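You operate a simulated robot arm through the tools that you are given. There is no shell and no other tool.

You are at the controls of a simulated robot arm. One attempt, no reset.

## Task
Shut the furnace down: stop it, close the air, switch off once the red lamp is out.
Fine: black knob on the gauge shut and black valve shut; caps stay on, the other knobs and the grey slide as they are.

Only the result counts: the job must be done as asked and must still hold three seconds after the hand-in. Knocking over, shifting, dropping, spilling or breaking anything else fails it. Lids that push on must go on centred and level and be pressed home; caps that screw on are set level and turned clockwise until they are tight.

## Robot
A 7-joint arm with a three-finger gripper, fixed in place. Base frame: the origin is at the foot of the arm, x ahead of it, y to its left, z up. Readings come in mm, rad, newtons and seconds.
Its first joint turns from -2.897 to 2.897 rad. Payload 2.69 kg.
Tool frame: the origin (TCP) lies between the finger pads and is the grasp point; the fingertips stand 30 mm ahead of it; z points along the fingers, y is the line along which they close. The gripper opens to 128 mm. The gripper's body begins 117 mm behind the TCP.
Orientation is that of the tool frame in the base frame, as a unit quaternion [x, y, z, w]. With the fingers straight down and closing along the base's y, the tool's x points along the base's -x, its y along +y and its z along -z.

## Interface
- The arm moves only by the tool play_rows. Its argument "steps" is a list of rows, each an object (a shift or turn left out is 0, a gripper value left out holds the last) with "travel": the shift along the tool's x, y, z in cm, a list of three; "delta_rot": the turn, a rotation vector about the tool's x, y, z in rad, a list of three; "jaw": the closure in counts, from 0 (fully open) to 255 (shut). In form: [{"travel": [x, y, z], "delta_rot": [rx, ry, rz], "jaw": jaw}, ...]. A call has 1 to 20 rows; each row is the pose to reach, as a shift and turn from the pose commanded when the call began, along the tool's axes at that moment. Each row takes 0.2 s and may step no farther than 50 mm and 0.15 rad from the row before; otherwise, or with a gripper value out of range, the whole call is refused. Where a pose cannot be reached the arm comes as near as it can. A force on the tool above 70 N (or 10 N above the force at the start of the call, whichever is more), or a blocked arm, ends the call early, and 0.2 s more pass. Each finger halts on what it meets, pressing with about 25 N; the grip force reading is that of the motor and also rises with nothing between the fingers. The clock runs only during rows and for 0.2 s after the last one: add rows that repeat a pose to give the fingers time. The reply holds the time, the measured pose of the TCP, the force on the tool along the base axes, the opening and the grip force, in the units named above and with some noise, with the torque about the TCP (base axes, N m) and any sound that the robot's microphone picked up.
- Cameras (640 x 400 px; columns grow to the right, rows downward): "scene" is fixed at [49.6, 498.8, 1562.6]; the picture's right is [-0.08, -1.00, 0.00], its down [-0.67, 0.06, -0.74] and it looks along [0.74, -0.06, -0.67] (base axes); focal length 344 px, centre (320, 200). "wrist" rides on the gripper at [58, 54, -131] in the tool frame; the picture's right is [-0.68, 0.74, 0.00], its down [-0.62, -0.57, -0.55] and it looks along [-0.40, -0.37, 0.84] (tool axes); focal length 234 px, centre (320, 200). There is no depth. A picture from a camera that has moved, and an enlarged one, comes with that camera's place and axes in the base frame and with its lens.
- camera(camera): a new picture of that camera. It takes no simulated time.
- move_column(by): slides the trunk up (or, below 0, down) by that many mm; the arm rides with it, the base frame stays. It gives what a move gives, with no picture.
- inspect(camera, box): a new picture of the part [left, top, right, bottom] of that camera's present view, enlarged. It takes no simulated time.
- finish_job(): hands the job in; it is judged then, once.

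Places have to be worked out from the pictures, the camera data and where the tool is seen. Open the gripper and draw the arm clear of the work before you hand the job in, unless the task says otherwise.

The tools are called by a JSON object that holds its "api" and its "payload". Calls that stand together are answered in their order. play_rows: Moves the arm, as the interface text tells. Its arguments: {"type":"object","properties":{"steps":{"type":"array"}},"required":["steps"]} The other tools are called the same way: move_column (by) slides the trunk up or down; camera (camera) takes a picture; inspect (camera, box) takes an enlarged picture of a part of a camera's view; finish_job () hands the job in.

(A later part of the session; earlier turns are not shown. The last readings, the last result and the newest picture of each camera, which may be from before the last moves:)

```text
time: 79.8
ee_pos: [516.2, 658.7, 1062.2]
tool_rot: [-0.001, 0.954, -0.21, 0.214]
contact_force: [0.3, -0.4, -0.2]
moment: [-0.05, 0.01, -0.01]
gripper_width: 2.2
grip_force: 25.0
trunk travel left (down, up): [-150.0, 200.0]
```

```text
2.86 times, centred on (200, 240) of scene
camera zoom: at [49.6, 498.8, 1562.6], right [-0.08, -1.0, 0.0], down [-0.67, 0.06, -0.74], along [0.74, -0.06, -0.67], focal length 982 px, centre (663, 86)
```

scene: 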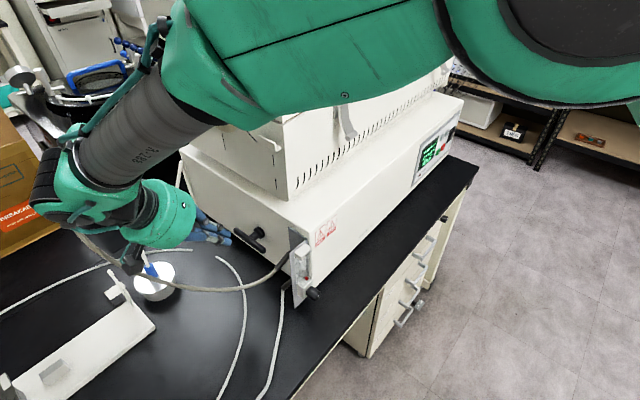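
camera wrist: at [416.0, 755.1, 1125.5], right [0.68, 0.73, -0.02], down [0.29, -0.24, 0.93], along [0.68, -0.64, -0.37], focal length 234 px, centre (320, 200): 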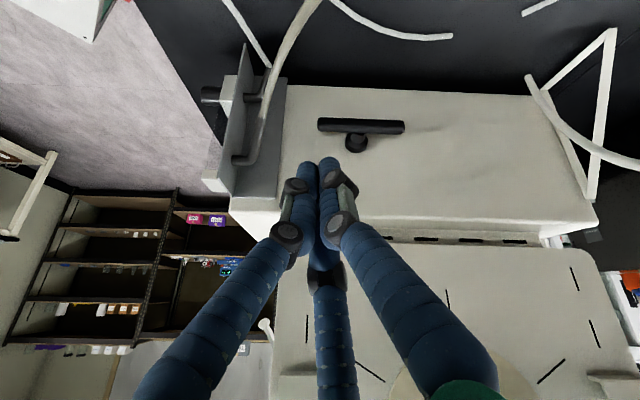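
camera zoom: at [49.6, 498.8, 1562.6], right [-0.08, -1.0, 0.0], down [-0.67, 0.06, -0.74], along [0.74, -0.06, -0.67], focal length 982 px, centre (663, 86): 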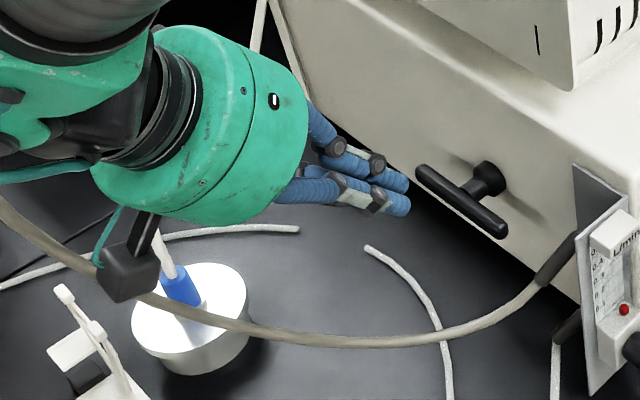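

Bar centre ≈(626, 627, 924), half-length ≈56 mm, radius ≈9.5 mm. I bring the closed fingertips to just above the near arm of the tee.

{"api": "play_rows", "payload": {"steps": [{"travel": [-0.5, -0.05, 2.5]}, {"travel": [-1.0, -0.1, 5.0]}, {"travel": [-1.5, -0.17, 7.5]}, {"travel": [-2.0, -0.22, 10.0]}, {"travel": [-2.3, -0.26, 11.5]}, {"travel": [-2.3, -0.26, 11.9]}, {"travel": [-2.3, -0.26, 11.9]}]}}

{"api": "inspect", "payload": {"camera": "wrist", "box": [220, 80, 440, 240]}}

{"api": "inspect", "payload": {"camera": "scene", "box": [150, 180, 310, 290]}}

```text
time: 81.4
ee_pos: [584.7, 610.3, 976.3]
tool_rot: [-0.002, 0.954, -0.21, 0.215]
contact_force: [0.3, 0.0, -0.1]
moment: [0.03, 0.0, 0.01]
gripper_width: 2.2
grip_force: 24.9
trunk travel left (down, up): [-150.0, 200.0]
```

```text
2.50 times, centred on (330, 160) of wrist
camera zoom: at [484.3, 706.4, 1038.5], right [0.68, 0.73, -0.02], down [0.29, -0.24, 0.93], along [0.68, -0.64, -0.37], focal length 585 px, centre (295, 300)
```

zoom: 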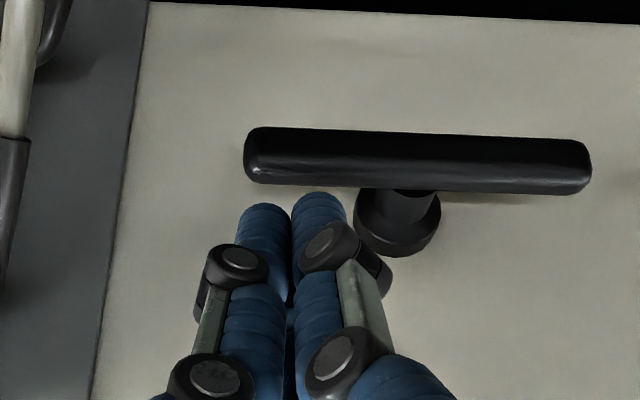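

```text
3.64 times, centred on (230, 235) of scene
camera zoom: at [49.6, 498.8, 1562.6], right [-0.08, -1.0, 0.0], down [-0.67, 0.06, -0.74], along [0.74, -0.06, -0.67], focal length 1250 px, centre (647, 73)
```

zoom: 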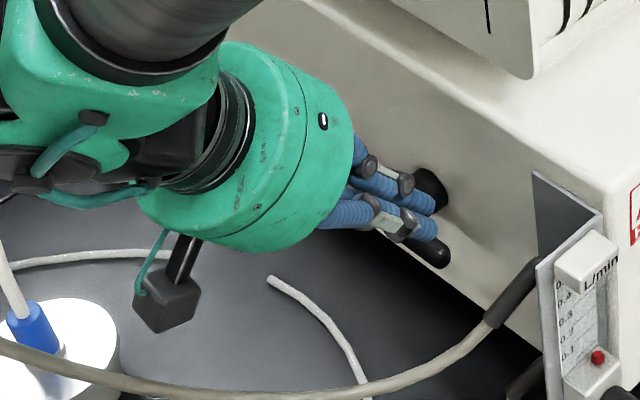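

Tips are above the near arm, ~36 mm from the stem. I push gently downward up to 20 mm and watch force and motion.

{"api": "play_rows", "payload": {"steps": [{"travel": [0.163, 0.16, 0.328]}, {"travel": [0.326, 0.321, 0.656]}, {"travel": [0.49, 0.481, 0.984]}, {"travel": [0.653, 0.642, 1.312]}, {"travel": [0.734, 0.722, 1.476]}, {"travel": [0.816, 0.802, 1.64]}, {"travel": [0.816, 0.802, 1.64]}]}}

{"api": "inspect", "payload": {"camera": "wrist", "box": [220, 80, 440, 240]}}

{"api": "inspect", "payload": {"camera": "scene", "box": [150, 180, 310, 290]}}

```text
time: 83.0
ee_pos: [584.7, 611.4, 958.9]
tool_rot: [0.0, 0.954, -0.21, 0.215]
contact_force: [-4.0, 4.0, 20.9]
moment: [-0.12, -0.03, -0.1]
gripper_width: 5.7
grip_force: 32.0
trunk travel left (down, up): [-150.0, 200.0]
```

```text
2.50 times, centred on (330, 160) of wrist
camera zoom: at [483.6, 707.0, 1020.6], right [0.68, 0.73, -0.02], down [0.28, -0.24, 0.93], along [0.68, -0.63, -0.37], focal length 585 px, centre (295, 300)
```

zoom: 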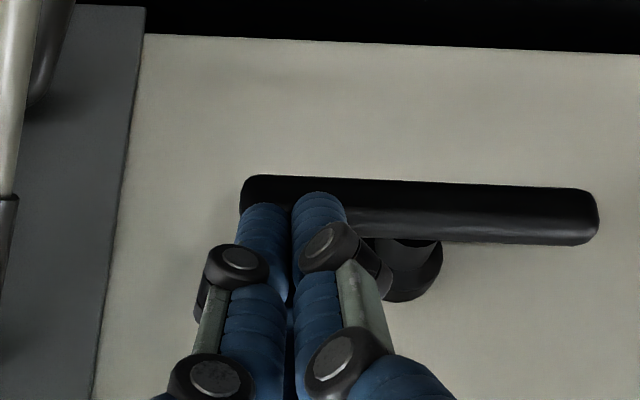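

```text
3.64 times, centred on (230, 235) of scene
camera zoom: at [49.6, 498.8, 1562.6], right [-0.08, -1.0, 0.0], down [-0.67, 0.06, -0.74], along [0.74, -0.06, -0.67], focal length 1250 px, centre (647, 73)
```

zoom: 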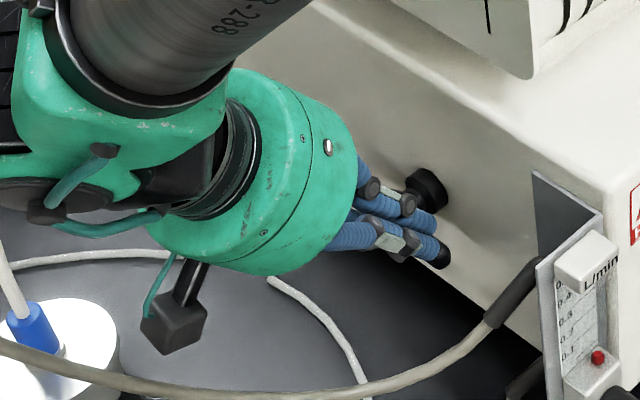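

20 N at ~36 mm lever and the bar hasn't turned – that direction (clockwise) is a stop. It must turn the other way, so I lift clear and raise the trunk to gain reach for pushing the far arm down.

{"api": "play_rows", "payload": {"steps": [{"travel": [-0.8, -0.8, -1.64]}, {"travel": [-1.6, -1.6, -3.28]}, {"travel": [-2.4, -2.4, -4.92]}, {"travel": [-3.26, -3.2, -6.56]}, {"travel": [-3.26, -3.2, -6.56]}]}}

{"api": "inspect", "payload": {"camera": "wrist", "box": [220, 60, 440, 220]}}

```text
time: 84.2
ee_pos: [585.7, 610.4, 1035.5]
tool_rot: [-0.003, 0.954, -0.209, 0.214]
contact_force: [0.1, -0.3, 0.3]
moment: [0.05, 0.01, -0.02]
gripper_width: 2.2
grip_force: 31.4
trunk travel left (down, up): [-150.0, 200.0]
```

```text
2.50 times, centred on (330, 140) of wrist
camera zoom: at [483.9, 706.2, 1098.0], right [0.68, 0.73, -0.02], down [0.29, -0.24, 0.93], along [0.68, -0.64, -0.37], focal length 585 px, centre (295, 350)
```

zoom: 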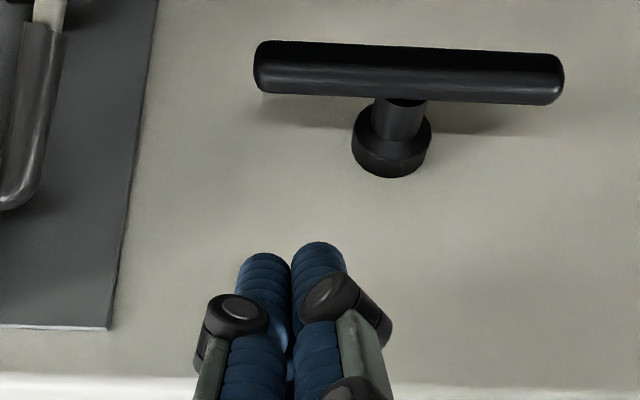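

The bar is unchanged (still at the clockwise stop). Raising the trunk now.

{"api": "move_column", "payload": {"by": 200}}

{"api": "camera", "payload": {"camera": "scene"}}

```text
time: 86.4
ee_pos: [586.1, 610.7, 1234.5]
tool_rot: [-0.002, 0.954, -0.21, 0.215]
contact_force: [0.3, -0.3, -1.1]
moment: [-0.01, 0.01, -0.03]
gripper_width: 2.0
grip_force: 31.1
trunk travel left (down, up): [-350.0, 0.0]
```

```text
taken
```

scene: 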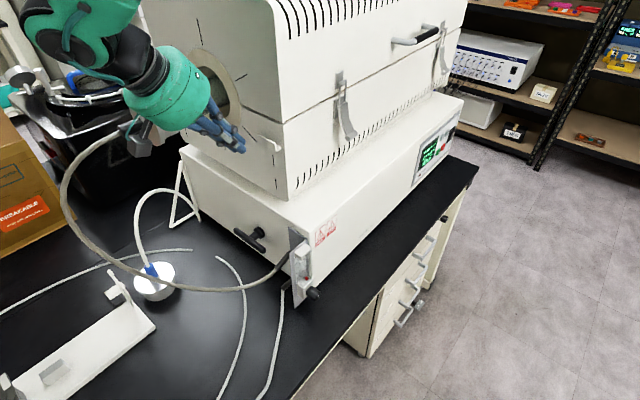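

Clear. Now I descend to above the far arm of the tee.

{"api": "play_rows", "payload": {"steps": [{"travel": [0.6, 2.4, 3.1]}, {"travel": [1.3, 4.8, 6.1]}, {"travel": [1.9, 7.2, 9.2]}, {"travel": [2.6, 9.6, 12.3]}, {"travel": [3.2, 12.0, 15.4]}, {"travel": [3.85, 14.4, 18.4]}, {"travel": [3.85, 14.4, 18.4]}]}}

{"api": "inspect", "payload": {"camera": "wrist", "box": [200, 60, 440, 240]}}

{"api": "camera", "payload": {"camera": "scene"}}

```text
time: 87.3
ee_pos: [610.1, 640.0, 1089.1]
tool_rot: [-0.003, 0.953, -0.217, 0.21]
contact_force: [-16.5, -9.2, -17.2]
moment: [-0.31, -2.47, 1.74]
gripper_width: 2.3
grip_force: 31.2
trunk travel left (down, up): [-350.0, 0.0]
stopped in row 4: the force on the tool passed its limit at 100 N (the readings are from after the stop); the commanded pose is now the measured one
```

```text
2.22 times, centred on (320, 150) of wrist
camera zoom: at [509.1, 735.8, 1151.4], right [0.68, 0.73, -0.04], down [0.29, -0.23, 0.93], along [0.67, -0.64, -0.37], focal length 520 px, centre (320, 311)
```

zoom: 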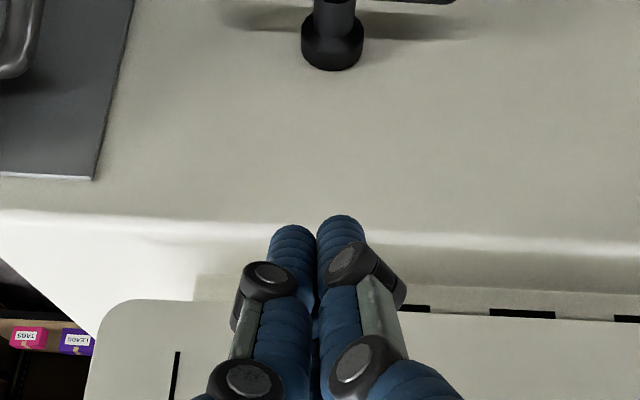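

```text
taken
```

scene: 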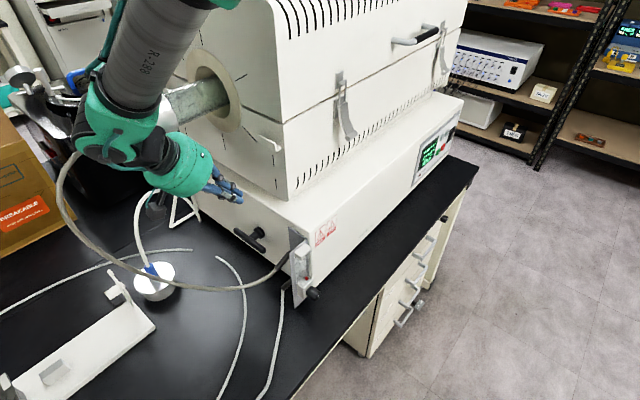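

The hand was stopped by contact – I now see the tube's end cap is much closer than I had assumed (≈(616, 736, 1255)). I check the cap and tube at once.

{"api": "inspect", "payload": {"camera": "scene", "box": [60, 60, 280, 220]}}

{"api": "camera", "payload": {"camera": "wrist"}}

```text
2.50 times, centred on (170, 140) of scene
camera zoom: at [49.6, 498.8, 1562.6], right [-0.08, -1.0, 0.0], down [-0.67, 0.06, -0.74], along [0.74, -0.06, -0.67], focal length 859 px, centre (695, 350)
```

zoom: 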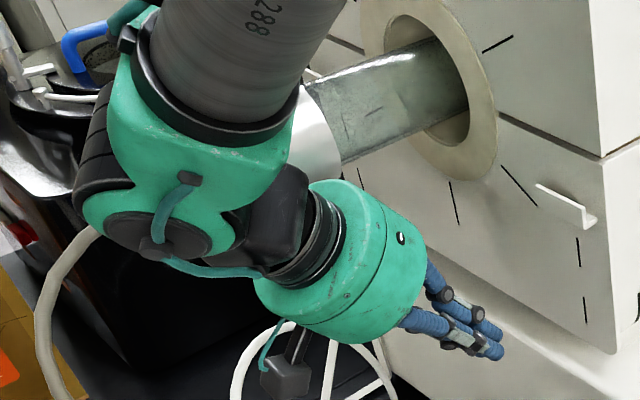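

```text
taken
camera wrist: at [509.1, 735.8, 1151.4], right [0.68, 0.73, -0.04], down [0.29, -0.23, 0.93], along [0.67, -0.64, -0.37], focal length 234 px, centre (320, 200)
```

wrist: 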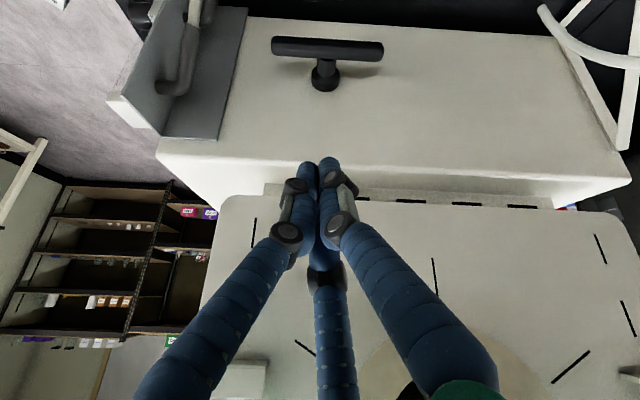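

The cap and tube look unmoved (same pixel positions as at the start). The contact force points down and toward the robot, so I back off in that direction immediately.

{"api": "play_rows", "payload": {"steps": [{"travel": [0.8, -0.2, 0.6]}, {"travel": [1.9, -0.5, 1.4]}, {"travel": [2.9, -0.8, 2.1]}, {"travel": [3.9, -1.1, 2.85]}, {"travel": [3.9, -1.1, 2.85]}]}}

{"api": "inspect", "payload": {"camera": "scene", "box": [60, 60, 280, 220]}}

```text
time: 88.5
ee_pos: [588.5, 615.9, 1060.9]
tool_rot: [-0.003, 0.954, -0.213, 0.212]
contact_force: [0.3, 0.6, 0.7]
moment: [-0.01, -0.01, -0.01]
gripper_width: 2.1
grip_force: 31.0
trunk travel left (down, up): [-350.0, 0.0]
```

```text
2.50 times, centred on (170, 140) of scene
camera zoom: at [49.6, 498.8, 1562.6], right [-0.08, -1.0, 0.0], down [-0.67, 0.06, -0.74], along [0.74, -0.06, -0.67], focal length 859 px, centre (695, 350)
```

zoom: 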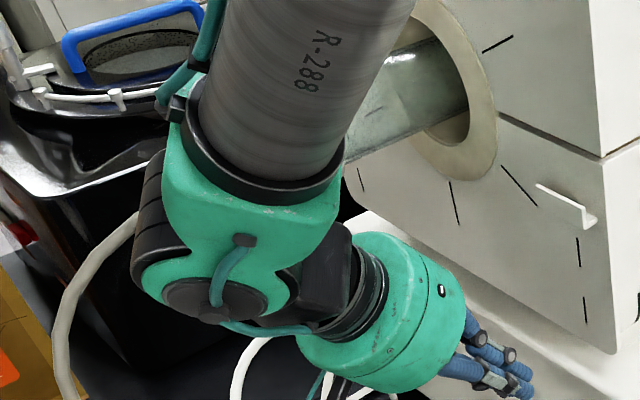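

Free again, and the tube looks undisturbed. Because the cap overhangs the far arm, I'll instead push the near arm up from underneath with the closed fingers. First I back outward and tilt the tool to ~60° from vertical.

{"api": "play_rows", "payload": {"steps": [{"travel": [1.6, 1.6, -1.0], "delta_rot": [0.077, -0.077, 0]}, {"travel": [3.2, 3.25, -1.9], "delta_rot": [0.154, -0.154, 0]}, {"travel": [4.8, 4.9, -2.9], "delta_rot": [0.231, -0.231, 0]}, {"travel": [6.4, 6.5, -3.85], "delta_rot": [0.3085, -0.3085, 0]}, {"travel": [6.4, 6.5, -3.85], "delta_rot": [0.3085, -0.3085, 0]}]}}

{"api": "camera", "payload": {"camera": "scene"}}

{"api": "camera", "payload": {"camera": "wrist"}}

```text
time: 89.7
ee_pos: [517.9, 684.0, 1040.1]
tool_rot: [-0.003, 0.866, -0.355, 0.354]
contact_force: [0.1, 0.7, -0.4]
moment: [-0.05, -0.09, 0.0]
gripper_width: 1.8
grip_force: 31.6
trunk travel left (down, up): [-350.0, 0.0]
```

```text
taken
```

scene: 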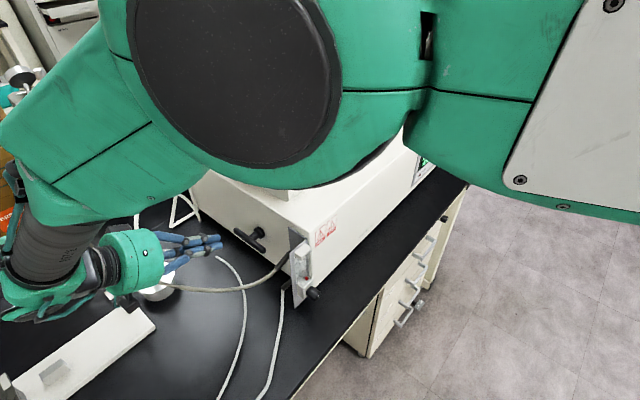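

```text
taken
camera wrist: at [408.3, 790.7, 1037.2], right [0.69, 0.72, -0.04], down [-0.01, 0.07, 1.0], along [0.72, -0.69, 0.06], focal length 234 px, centre (320, 200)
```

wrist: 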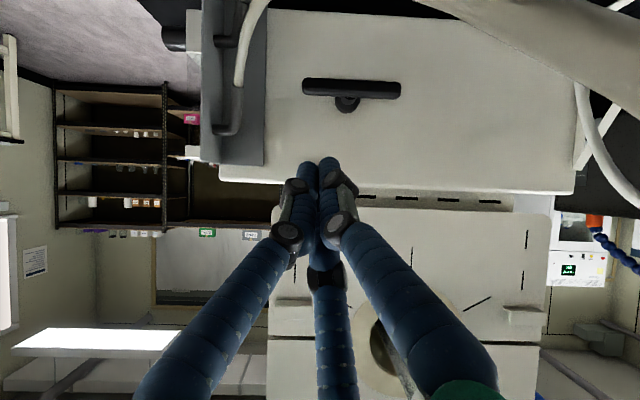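

In this attitude the wrist camera shows the air hose passing very close by, so the low outside approach is out. I go back to the 35° tilt, staying above the hose, to lift the near arm from its outer-lower side instead.

{"api": "play_rows", "payload": {"steps": [{"travel": [0.5, 0.45, 1.5], "delta_rot": [-0.077, 0.077, 0]}, {"travel": [1.0, 0.9, 3.1], "delta_rot": [-0.154, 0.154, 0]}, {"travel": [1.6, 1.35, 4.7], "delta_rot": [-0.231, 0.231, 0]}, {"travel": [2.1, 1.8, 6.25], "delta_rot": [-0.3085, 0.3085, 0]}, {"travel": [2.1, 1.8, 6.25], "delta_rot": [-0.3085, 0.3085, 0]}]}}

{"api": "camera", "payload": {"camera": "wrist"}}

{"api": "camera", "payload": {"camera": "scene"}}

```text
time: 90.9
ee_pos: [545.7, 653.3, 983.9]
tool_rot: [-0.002, 0.954, -0.214, 0.212]
contact_force: [0.5, 0.0, -0.2]
moment: [0.02, 0.04, -0.01]
gripper_width: 2.2
grip_force: 31.7
trunk travel left (down, up): [-350.0, 0.0]
```

```text
taken
camera wrist: at [445.2, 749.6, 1046.8], right [0.68, 0.73, -0.03], down [0.29, -0.23, 0.93], along [0.67, -0.64, -0.37], focal length 234 px, centre (320, 200)
```

wrist: 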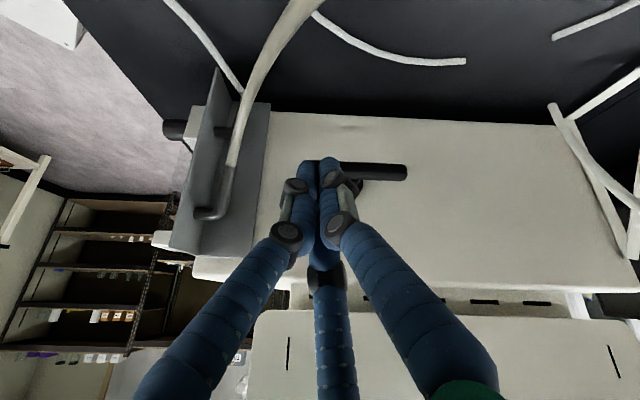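

```text
taken
```

scene: 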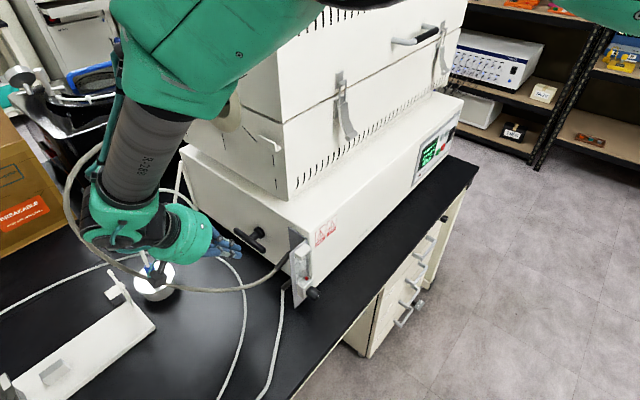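

I zoom in the scene to check the hose clearance around the wrist camera, and the tee.

{"api": "inspect", "payload": {"camera": "scene", "box": [90, 190, 310, 320]}}

{"api": "inspect", "payload": {"camera": "wrist", "box": [200, 60, 440, 240]}}

```text
2.91 times, centred on (200, 255) of scene
camera zoom: at [49.6, 498.8, 1562.6], right [-0.08, -1.0, 0.0], down [-0.67, 0.06, -0.74], along [0.74, -0.06, -0.67], focal length 1000 px, centre (669, 40)
```

zoom: 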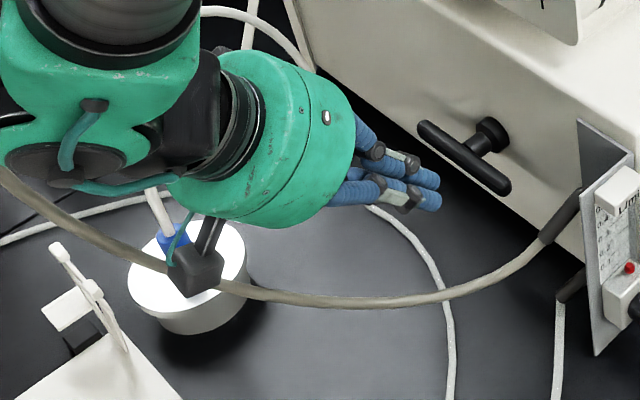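

```text
2.22 times, centred on (320, 150) of wrist
camera zoom: at [445.2, 749.6, 1046.8], right [0.68, 0.73, -0.03], down [0.29, -0.23, 0.93], along [0.67, -0.64, -0.37], focal length 520 px, centre (320, 311)
```

zoom: 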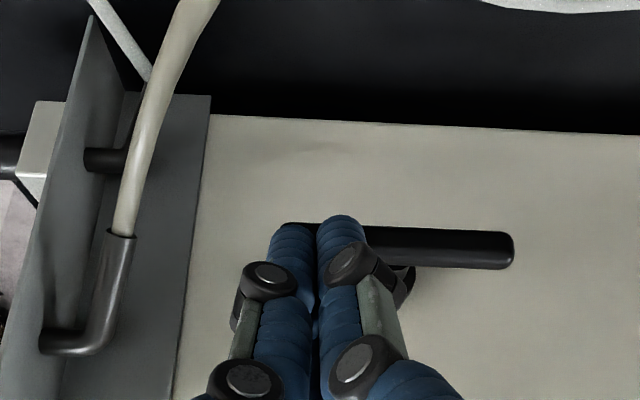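

Hose clearance near the camera would be tight, so I roll the hand −45° about its axis first, which swings the camera toward the robot side, away from the hose.

{"api": "play_rows", "payload": {"steps": [{"delta_rot": [0, 0, -0.133]}, {"delta_rot": [0, 0, -0.266]}, {"delta_rot": [0, 0, -0.4]}, {"delta_rot": [0, 0, -0.533]}, {"delta_rot": [0, 0, -0.666]}, {"delta_rot": [0, 0, -0.8]}, {"delta_rot": [0, 0, -0.8]}]}}

{"api": "camera", "payload": {"camera": "wrist"}}

{"api": "inspect", "payload": {"camera": "scene", "box": [90, 190, 310, 320]}}

```text
time: 92.5
ee_pos: [545.9, 653.9, 984.2]
tool_rot: [-0.374, 0.877, -0.28, 0.111]
contact_force: [0.0, 0.0, 0.2]
moment: [0.01, 0.02, 0.01]
gripper_width: 2.1
grip_force: 31.5
trunk travel left (down, up): [-350.0, 0.0]
```

```text
taken
camera wrist: at [421.1, 695.6, 1062.6], right [0.03, 0.9, -0.43], down [0.54, 0.35, 0.77], along [0.84, -0.26, -0.48], focal length 234 px, centre (320, 200)
```

wrist: 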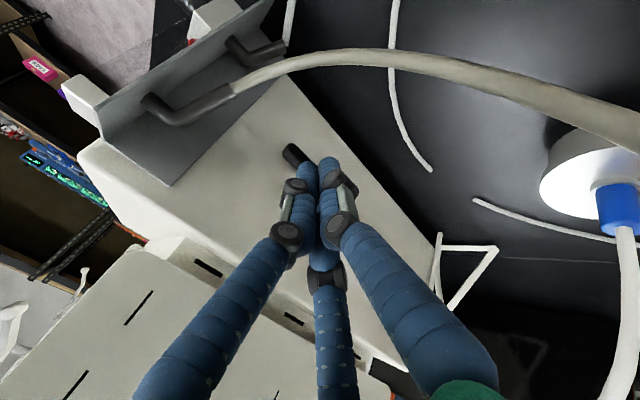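

```text
2.91 times, centred on (200, 255) of scene
camera zoom: at [49.6, 498.8, 1562.6], right [-0.08, -1.0, 0.0], down [-0.67, 0.06, -0.74], along [0.74, -0.06, -0.67], focal length 1000 px, centre (669, 40)
```

zoom: 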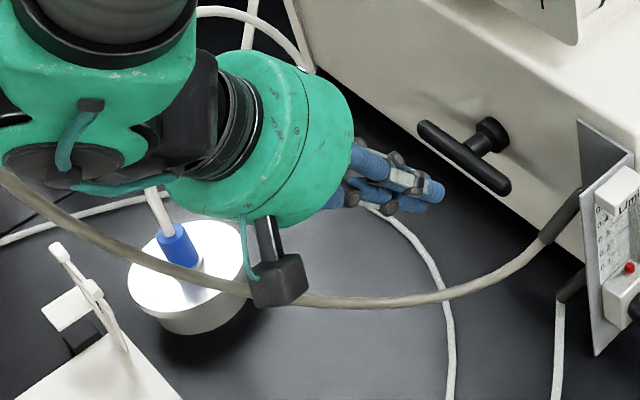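

Good: the hose is ≥110 mm away from the camera now. I slide the closed fingers along their axis, passing outside the near arm.

{"api": "play_rows", "payload": {"steps": [{"travel": [0, 0, 2.0]}, {"travel": [0, 0, 4.0]}, {"travel": [0, 0, 5.5]}, {"travel": [0, 0, 7.0]}, {"travel": [0, 0, 8.0]}, {"travel": [0, 0, 8.0]}]}}

{"api": "camera", "payload": {"camera": "wrist"}}

{"api": "inspect", "payload": {"camera": "scene", "box": [150, 190, 310, 300]}}

```text
time: 93.9
ee_pos: [578.8, 622.0, 920.0]
tool_rot: [-0.373, 0.877, -0.28, 0.112]
contact_force: [0.4, 0.2, 0.5]
moment: [0.03, 0.02, 0.01]
gripper_width: 2.0
grip_force: 31.5
trunk travel left (down, up): [-350.0, 0.0]
```

```text
taken
camera wrist: at [453.8, 663.4, 997.3], right [0.03, 0.9, -0.43], down [0.54, 0.35, 0.77], along [0.84, -0.26, -0.48], focal length 234 px, centre (320, 200)
```

wrist: 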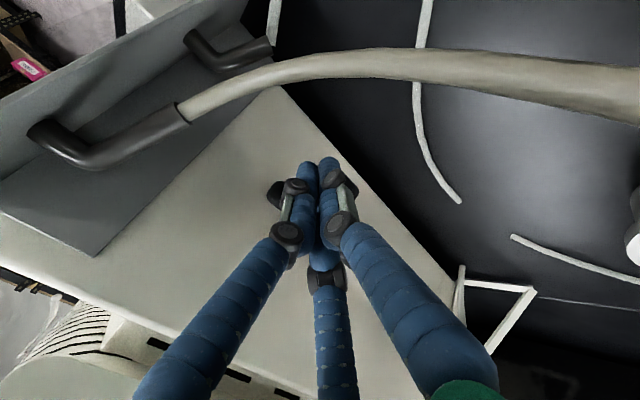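

```text
3.64 times, centred on (230, 245) of scene
camera zoom: at [49.6, 498.8, 1562.6], right [-0.08, -1.0, 0.0], down [-0.67, 0.06, -0.74], along [0.74, -0.06, -0.67], focal length 1250 px, centre (647, 36)
```

zoom: 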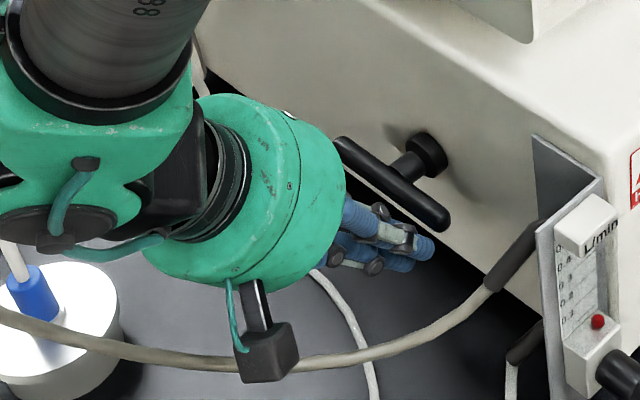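

The fingertips sit just outside/below the near arm, ~2–3 mm from contact. I now lift it along the handle's arc, first to about 30°, watching the force.

{"api": "play_rows", "payload": {"steps": [{"travel": [0.15, -0.35, -0.25]}, {"travel": [0.3, -0.65, -0.5]}, {"travel": [0.35, -0.82, -0.62]}, {"travel": [0.37, -1.0, -0.85]}, {"travel": [0.37, -1.2, -1.1]}, {"travel": [0.37, -1.44, -1.37]}, {"travel": [0.37, -1.44, -1.37]}]}}

{"api": "inspect", "payload": {"camera": "wrist", "box": [200, 60, 440, 240]}}

{"api": "inspect", "payload": {"camera": "scene", "box": [150, 190, 310, 300]}}

```text
time: 95.5
ee_pos: [577.4, 616.4, 936.3]
tool_rot: [-0.374, 0.877, -0.28, 0.111]
contact_force: [-28.5, 16.4, -15.1]
moment: [-0.08, 0.8, -0.14]
gripper_width: 1.8
grip_force: 31.9
trunk travel left (down, up): [-350.0, 0.0]
```

```text
2.22 times, centred on (320, 150) of wrist
camera zoom: at [452.4, 658.8, 1015.2], right [0.03, 0.9, -0.43], down [0.54, 0.35, 0.76], along [0.84, -0.26, -0.48], focal length 520 px, centre (320, 311)
```

zoom: 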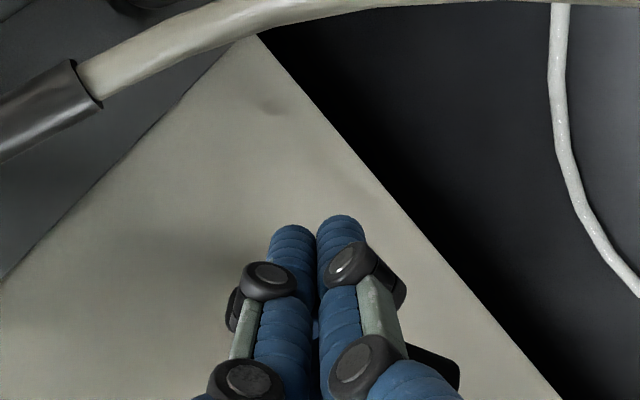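

```text
3.64 times, centred on (230, 245) of scene
camera zoom: at [49.6, 498.8, 1562.6], right [-0.08, -1.0, 0.0], down [-0.67, 0.06, -0.74], along [0.74, -0.06, -0.67], focal length 1250 px, centre (647, 36)
```

zoom: 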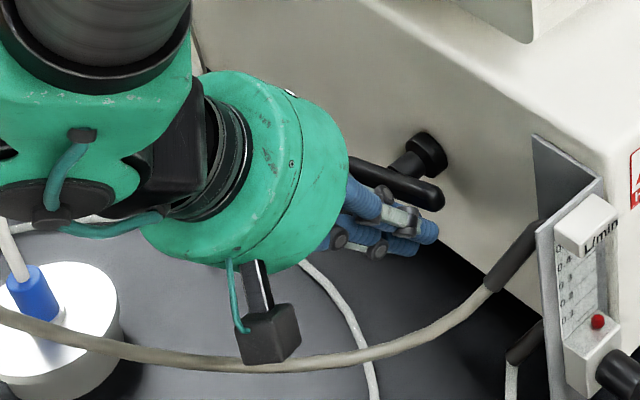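

The near arm has come up – counter-clockwise turns freely, so clockwise was the stop. I continue along the arc.

{"api": "play_rows", "payload": {"steps": [{"travel": [-0.05, -0.2, -0.25]}, {"travel": [-0.1, -0.45, -0.5]}, {"travel": [-0.15, -0.65, -0.7]}, {"travel": [-0.25, -0.9, -0.95]}, {"travel": [-0.35, -1.15, -1.15]}, {"travel": [-0.43, -1.39, -1.3]}, {"travel": [-0.43, -1.39, -1.3]}]}}

{"api": "inspect", "payload": {"camera": "scene", "box": [150, 190, 310, 300]}}

{"api": "inspect", "payload": {"camera": "wrist", "box": [200, 100, 440, 280]}}

```text
time: 97.1
ee_pos: [583.7, 617.2, 957.1]
tool_rot: [-0.373, 0.878, -0.279, 0.112]
contact_force: [-0.7, -0.4, 0.7]
moment: [0.0, 0.02, -0.02]
gripper_width: 2.1
grip_force: 31.6
trunk travel left (down, up): [-350.0, 0.0]
```

```text
3.64 times, centred on (230, 245) of scene
camera zoom: at [49.6, 498.8, 1562.6], right [-0.08, -1.0, 0.0], down [-0.67, 0.06, -0.74], along [0.74, -0.06, -0.67], focal length 1250 px, centre (647, 36)
```

zoom: 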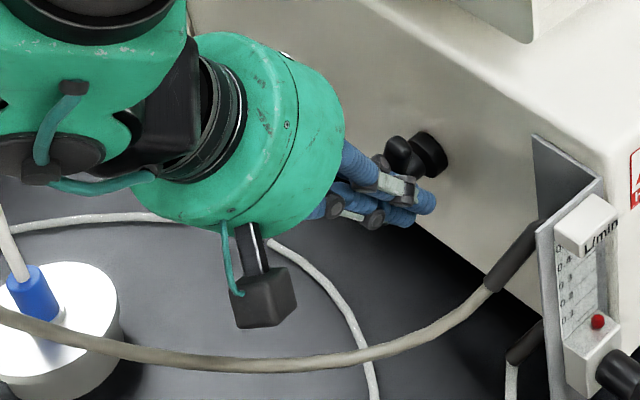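

```text
2.22 times, centred on (320, 190) of wrist
camera zoom: at [460.3, 658.4, 1035.6], right [0.03, 0.9, -0.43], down [0.54, 0.35, 0.77], along [0.84, -0.26, -0.48], focal length 520 px, centre (320, 222)
```

zoom: 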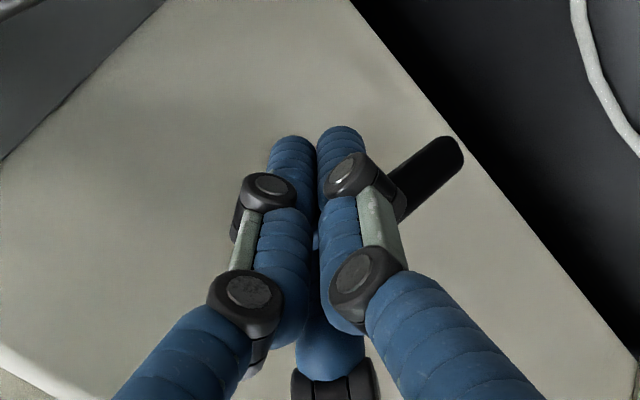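

Force dropped to zero and the bar appears swung close to vertical. I back off along the tool axis for a clear look.

{"api": "play_rows", "payload": {"steps": [{"travel": [0.3, 0, -2.0]}, {"travel": [0.5, 0, -4.5]}, {"travel": [0.5, 0, -7.0]}, {"travel": [0.5, 0, -9.0]}, {"travel": [0.5, 0, -9.0]}]}}

{"api": "camera", "payload": {"camera": "wrist"}}

{"api": "inspect", "payload": {"camera": "scene", "box": [190, 190, 350, 300]}}

```text
time: 98.3
ee_pos: [544.2, 650.6, 1030.7]
tool_rot: [-0.374, 0.877, -0.28, 0.111]
contact_force: [0.1, -0.4, 0.0]
moment: [-0.04, -0.05, 0.02]
gripper_width: 2.1
grip_force: 31.4
trunk travel left (down, up): [-350.0, 0.0]
```

```text
taken
camera wrist: at [419.3, 691.3, 1109.2], right [0.03, 0.9, -0.43], down [0.54, 0.35, 0.77], along [0.84, -0.26, -0.48], focal length 234 px, centre (320, 200)
```

wrist: 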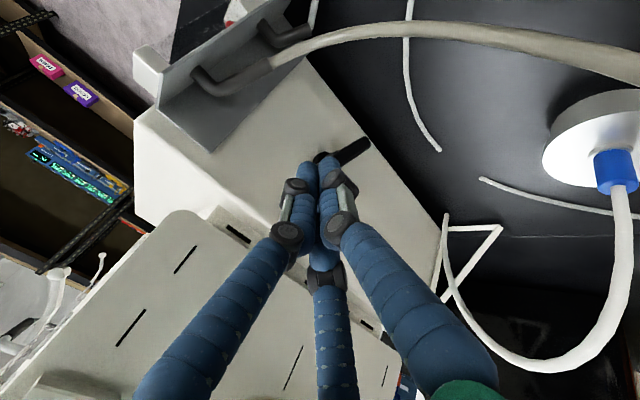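

```text
3.64 times, centred on (270, 245) of scene
camera zoom: at [49.6, 498.8, 1562.6], right [-0.08, -1.0, 0.0], down [-0.67, 0.06, -0.74], along [0.74, -0.06, -0.67], focal length 1250 px, centre (502, 36)
```

zoom: 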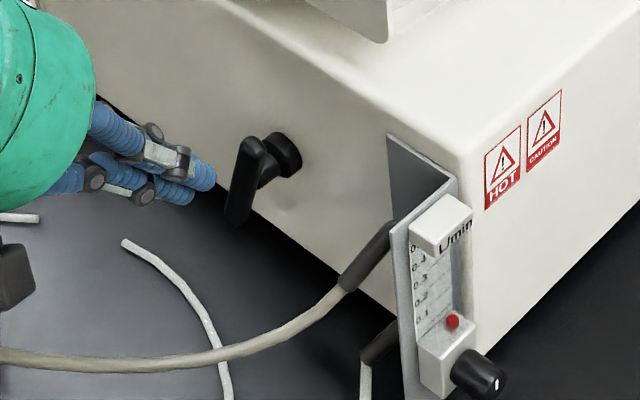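

The tee is now at roughly 77° from horizontal – not yet a full quarter-turn. I come back in on the near side of its upper arm, to push it the rest of the way to its stop.

{"api": "play_rows", "payload": {"steps": [{"travel": [0.1, -1.0, 1.5]}, {"travel": [0.1, -2.15, 3.5]}, {"travel": [0.1, -2.15, 5.5]}, {"travel": [0.1, -2.15, 7.3]}, {"travel": [0.1, -2.15, 8.3]}, {"travel": [0.1, -2.15, 8.3]}]}}

{"api": "inspect", "payload": {"camera": "wrist", "box": [200, 80, 440, 260]}}

{"api": "inspect", "payload": {"camera": "scene", "box": [190, 190, 350, 300]}}

```text
time: 99.4
ee_pos: [584.4, 616.8, 997.0]
tool_rot: [-0.374, 0.878, -0.274, 0.119]
contact_force: [-15.5, 6.1, 35.0]
moment: [0.4, -0.55, -0.32]
gripper_width: 1.9
grip_force: 31.6
trunk travel left (down, up): [-350.0, 0.0]
stopped in row 5: the force on the tool passed its limit at 88 N (the readings are from after the stop); the commanded pose is now the measured one
```

```text
2.22 times, centred on (320, 170) of wrist
camera zoom: at [458.1, 657.5, 1075.0], right [0.03, 0.91, -0.42], down [0.53, 0.34, 0.78], along [0.85, -0.25, -0.47], focal length 520 px, centre (320, 267)
```

zoom: 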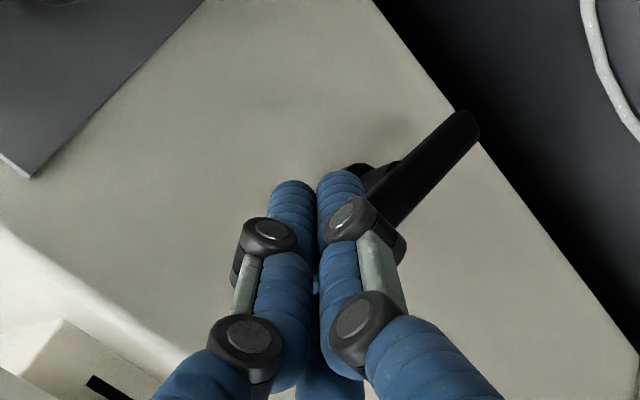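

```text
3.64 times, centred on (270, 245) of scene
camera zoom: at [49.6, 498.8, 1562.6], right [-0.08, -1.0, 0.0], down [-0.67, 0.06, -0.74], along [0.74, -0.06, -0.67], focal length 1250 px, centre (502, 36)
```

zoom: 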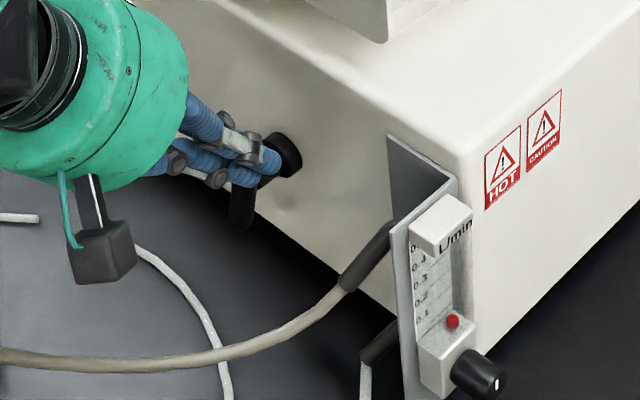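

I landed on the handle's upper end. I back up a little and shift ~18 mm toward the robot before going down beside it.

{"api": "play_rows", "payload": {"steps": [{"travel": [0, 0, -1.5]}, {"travel": [0.6, 0, -3.0]}, {"travel": [1.8, 0, -4.0]}, {"travel": [1.8, 0, -4.0]}]}}

{"api": "inspect", "payload": {"camera": "wrist", "box": [200, 80, 440, 260]}}

{"api": "inspect", "payload": {"camera": "scene", "box": [190, 190, 350, 300]}}

```text
time: 100.4
ee_pos: [555.2, 617.5, 1022.3]
tool_rot: [-0.373, 0.878, -0.277, 0.116]
contact_force: [-0.5, -0.4, -0.5]
moment: [-0.02, -0.01, 0.02]
gripper_width: 1.9
grip_force: 31.3
trunk travel left (down, up): [-350.0, 0.0]
```

```text
2.22 times, centred on (320, 170) of wrist
camera zoom: at [430.1, 658.2, 1101.0], right [0.03, 0.9, -0.42], down [0.54, 0.34, 0.77], along [0.84, -0.25, -0.48], focal length 520 px, centre (320, 267)
```

zoom: 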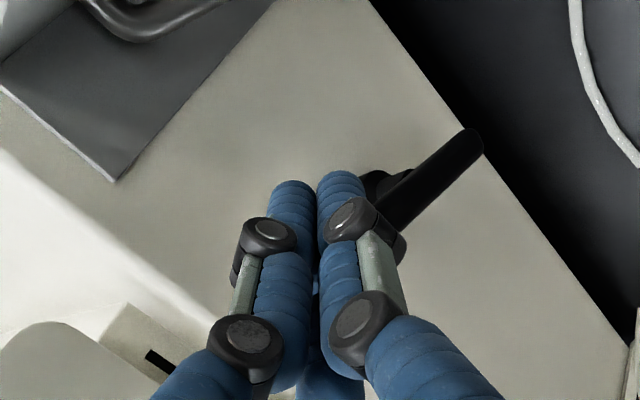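

```text
3.64 times, centred on (270, 245) of scene
camera zoom: at [49.6, 498.8, 1562.6], right [-0.08, -1.0, 0.0], down [-0.67, 0.06, -0.74], along [0.74, -0.06, -0.67], focal length 1250 px, centre (502, 36)
```

zoom: 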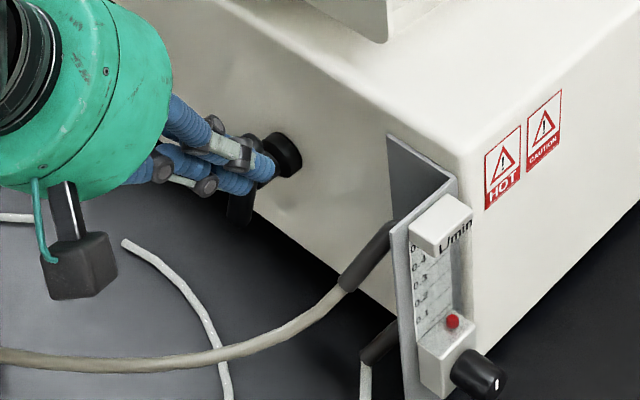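

Now down beside the upper arm with ~6 mm clearance, in small steps.

{"api": "play_rows", "payload": {"steps": [{"travel": [-0.1, -0.05, 1.5]}, {"travel": [-0.2, -0.1, 3.0]}, {"travel": [-0.2, -0.15, 4.5]}, {"travel": [-0.2, -0.16, 5.7]}, {"travel": [-0.2, -0.16, 5.7]}]}}

{"api": "inspect", "payload": {"camera": "wrist", "box": [200, 80, 440, 260]}}

{"api": "inspect", "payload": {"camera": "scene", "box": [190, 190, 350, 300]}}

```text
time: 101.6
ee_pos: [581.1, 594.4, 977.1]
tool_rot: [-0.374, 0.878, -0.277, 0.115]
contact_force: [-0.2, -0.2, 0.1]
moment: [0.0, -0.01, -0.04]
gripper_width: 2.2
grip_force: 31.3
trunk travel left (down, up): [-350.0, 0.0]
```

```text
2.22 times, centred on (320, 170) of wrist
camera zoom: at [456.3, 636.0, 1055.1], right [0.03, 0.91, -0.42], down [0.54, 0.34, 0.77], along [0.84, -0.25, -0.48], focal length 520 px, centre (320, 267)
```

zoom: 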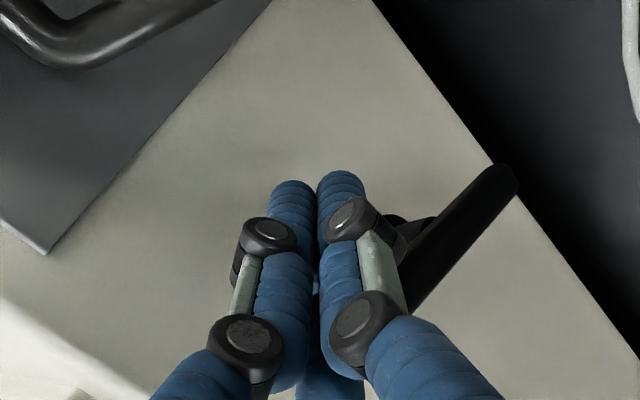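

```text
3.64 times, centred on (270, 245) of scene
camera zoom: at [49.6, 498.8, 1562.6], right [-0.08, -1.0, 0.0], down [-0.67, 0.06, -0.74], along [0.74, -0.06, -0.67], focal length 1250 px, centre (502, 36)
```

zoom: 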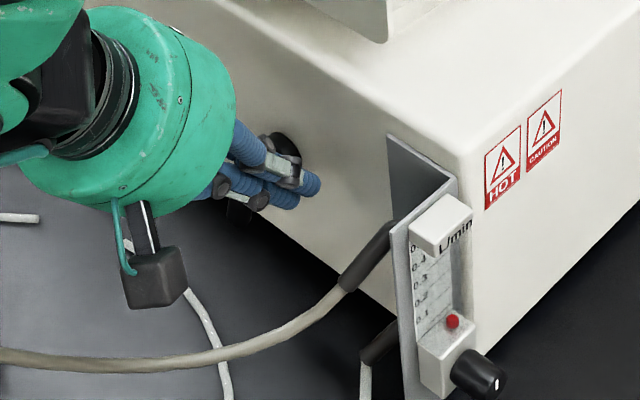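

In position beside the upper arm without contact. I push sideways (toward the far side) in small steps until it stops.

{"api": "play_rows", "payload": {"steps": [{"travel": [-1.0, 0, 0]}, {"travel": [-1.8, 0, 0]}, {"travel": [-2.2, 0, 0]}, {"travel": [-2.5, 0, 0]}, {"travel": [-2.8, 0, 0]}, {"travel": [-3.0, 0, 0]}, {"travel": [-3.0, 0, 0]}]}}

{"api": "inspect", "payload": {"camera": "wrist", "box": [200, 80, 440, 260]}}

{"api": "inspect", "payload": {"camera": "scene", "box": [190, 190, 350, 300]}}

```text
time: 103.2
ee_pos: [600.5, 615.0, 977.8]
tool_rot: [-0.373, 0.878, -0.277, 0.114]
contact_force: [-14.6, -11.9, 5.2]
moment: [0.1, -0.13, -0.1]
gripper_width: 2.0
grip_force: 31.6
trunk travel left (down, up): [-350.0, 0.0]
```

```text
2.22 times, centred on (320, 170) of wrist
camera zoom: at [475.6, 656.2, 1055.2], right [0.03, 0.9, -0.43], down [0.54, 0.34, 0.77], along [0.84, -0.25, -0.48], focal length 520 px, centre (320, 267)
```

zoom: 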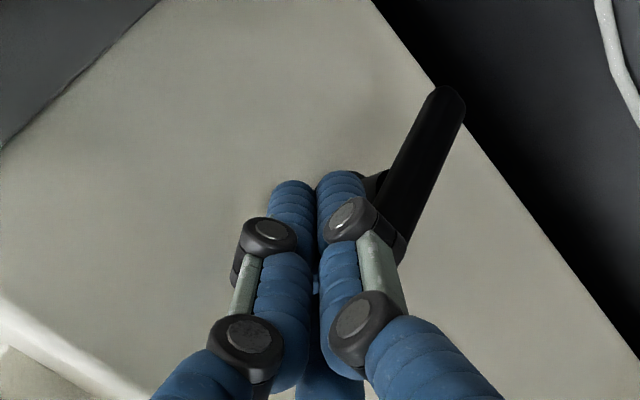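

```text
3.64 times, centred on (270, 245) of scene
camera zoom: at [49.6, 498.8, 1562.6], right [-0.08, -1.0, 0.0], down [-0.67, 0.06, -0.74], along [0.74, -0.06, -0.67], focal length 1250 px, centre (502, 36)
```

zoom: 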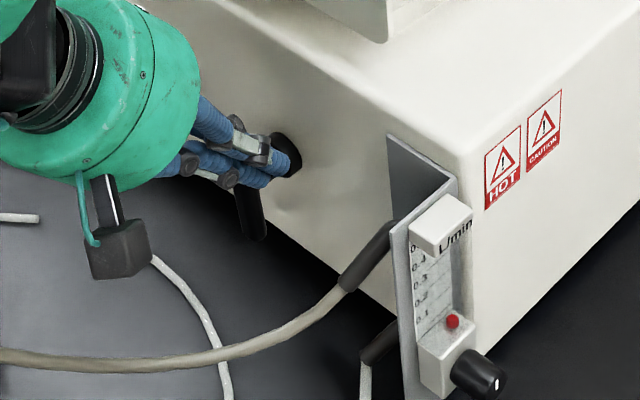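

The tee is now about vertical and the push force is ~19 N. I push another few mm to see whether it is at its stop.

{"api": "play_rows", "payload": {"steps": [{"travel": [-0.15, 0, 0]}, {"travel": [-0.3, 0, 0]}, {"travel": [-0.45, 0, 0]}, {"travel": [-0.45, 0, 0]}]}}

{"api": "inspect", "payload": {"camera": "scene", "box": [190, 190, 350, 300]}}

{"api": "inspect", "payload": {"camera": "wrist", "box": [200, 80, 440, 260]}}

```text
time: 104.2
ee_pos: [602.7, 616.3, 978.3]
tool_rot: [-0.374, 0.878, -0.277, 0.114]
contact_force: [-42.8, -38.9, 4.3]
moment: [-0.2, 0.13, -0.53]
gripper_width: 1.7
grip_force: 31.2
trunk travel left (down, up): [-350.0, 0.0]
```

```text
3.64 times, centred on (270, 245) of scene
camera zoom: at [49.6, 498.8, 1562.6], right [-0.08, -1.0, 0.0], down [-0.67, 0.06, -0.74], along [0.74, -0.06, -0.67], focal length 1250 px, centre (502, 36)
```

zoom: 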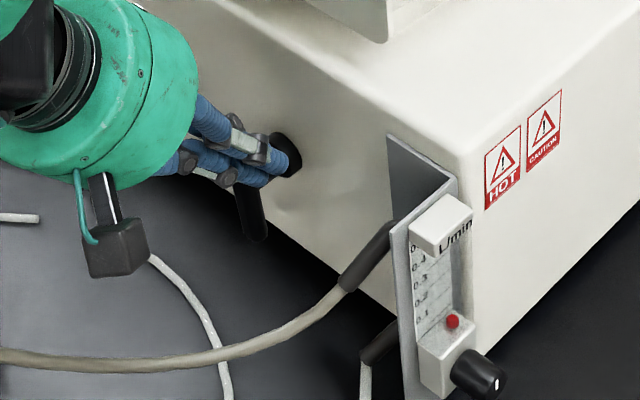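

```text
2.22 times, centred on (320, 170) of wrist
camera zoom: at [476.8, 657.4, 1055.4], right [0.03, 0.9, -0.43], down [0.54, 0.34, 0.77], along [0.84, -0.26, -0.48], focal length 520 px, centre (320, 267)
```

zoom: 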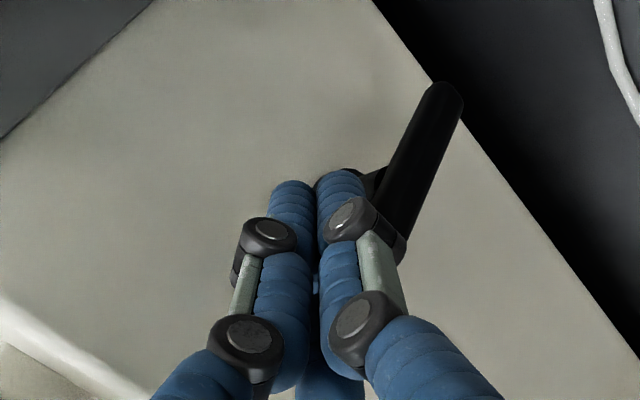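

Force jumped to ~58 N with no further turn: it's at its stop, a full quarter-turn from the start. I release and back out along the tool axis.

{"api": "play_rows", "payload": {"steps": [{"travel": [0.6, 0, 0]}, {"travel": [1.6, 0, -0.5]}, {"travel": [2.2, 0, -2.5]}, {"travel": [2.2, 0, -5.0]}, {"travel": [2.2, 0, -8.0]}, {"travel": [2.2, 0, -11.0]}, {"travel": [2.2, 0, -11.0]}]}}

{"api": "inspect", "payload": {"camera": "scene", "box": [190, 190, 350, 300]}}

{"api": "camera", "payload": {"camera": "scene"}}

{"api": "camera", "payload": {"camera": "wrist"}}

```text
time: 105.8
ee_pos: [545.7, 648.8, 1067.4]
tool_rot: [-0.375, 0.877, -0.277, 0.114]
contact_force: [-1.3, 0.0, 1.3]
moment: [0.01, 0.02, 0.02]
gripper_width: 2.2
grip_force: 31.4
trunk travel left (down, up): [-350.0, 0.0]
```

```text
3.64 times, centred on (270, 245) of scene
camera zoom: at [49.6, 498.8, 1562.6], right [-0.08, -1.0, 0.0], down [-0.67, 0.06, -0.74], along [0.74, -0.06, -0.67], focal length 1250 px, centre (502, 36)
```

zoom: 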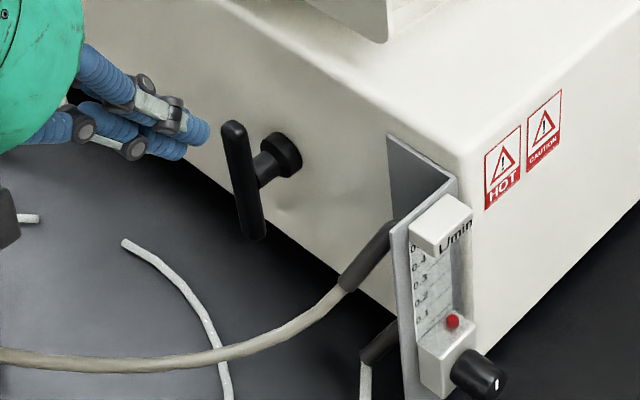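

```text
taken
```

scene: 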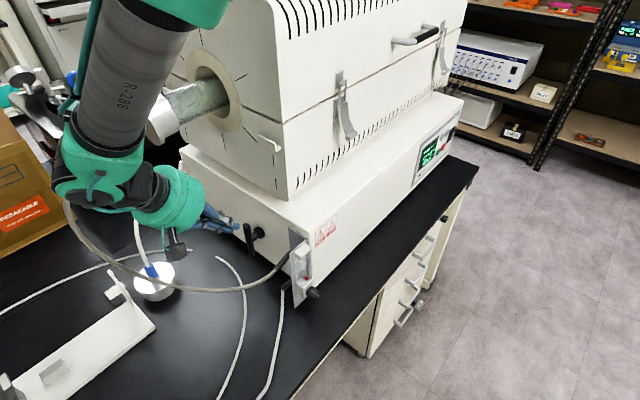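

```text
taken
camera wrist: at [419.8, 688.6, 1146.0], right [0.03, 0.9, -0.42], down [0.54, 0.34, 0.77], along [0.84, -0.25, -0.48], focal length 234 px, centre (320, 200)
```

wrist: 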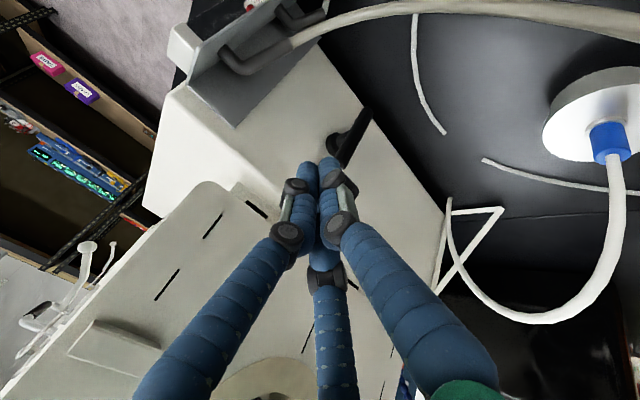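

The tee is now vertical – black valve shut – and the scene otherwise looks unchanged. I withdraw toward the robot (away from the tube cap and hose) and upward.

{"api": "play_rows", "payload": {"steps": [{"travel": [3, 0, 0]}, {"travel": [6, -0.8, -1.2]}, {"travel": [9, -1.7, -2.4]}, {"travel": [12, -2.6, -3.6]}, {"travel": [15, -3.45, -4.9]}, {"travel": [18, -3.45, -4.9]}, {"travel": [18, -3.45, -4.9]}]}}

{"api": "camera", "payload": {"camera": "scene"}}

{"api": "inspect", "payload": {"camera": "scene", "box": [60, 60, 280, 220]}}

```text
time: 107.4
ee_pos: [419.5, 518.6, 1130.1]
tool_rot: [-0.373, 0.878, -0.278, 0.114]
contact_force: [0.1, -1.0, 0.4]
moment: [0.01, -0.05, -0.01]
gripper_width: 2.0
grip_force: 31.7
trunk travel left (down, up): [-350.0, 0.0]
```

```text
taken
```

scene: 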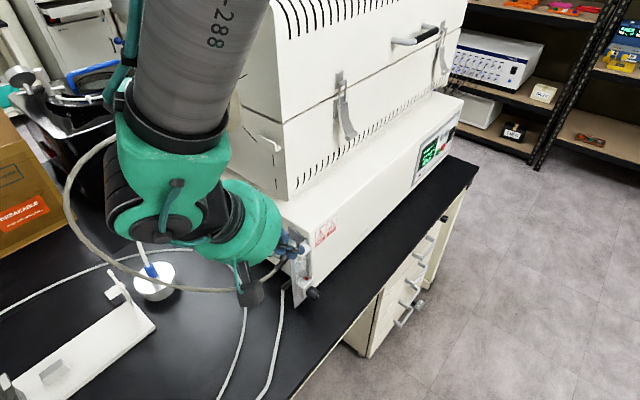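

```text
2.50 times, centred on (170, 140) of scene
camera zoom: at [49.6, 498.8, 1562.6], right [-0.08, -1.0, 0.0], down [-0.67, 0.06, -0.74], along [0.74, -0.06, -0.67], focal length 859 px, centre (695, 350)
```

zoom: 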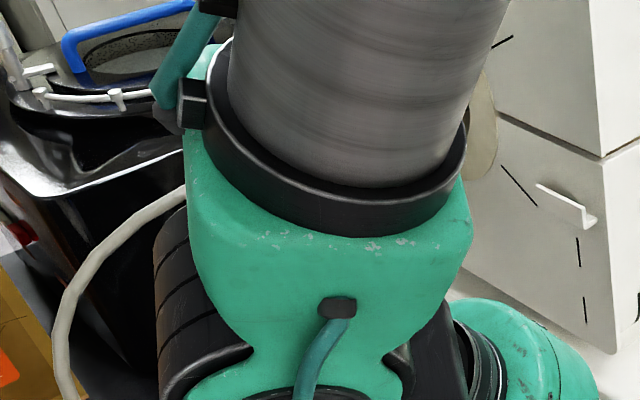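

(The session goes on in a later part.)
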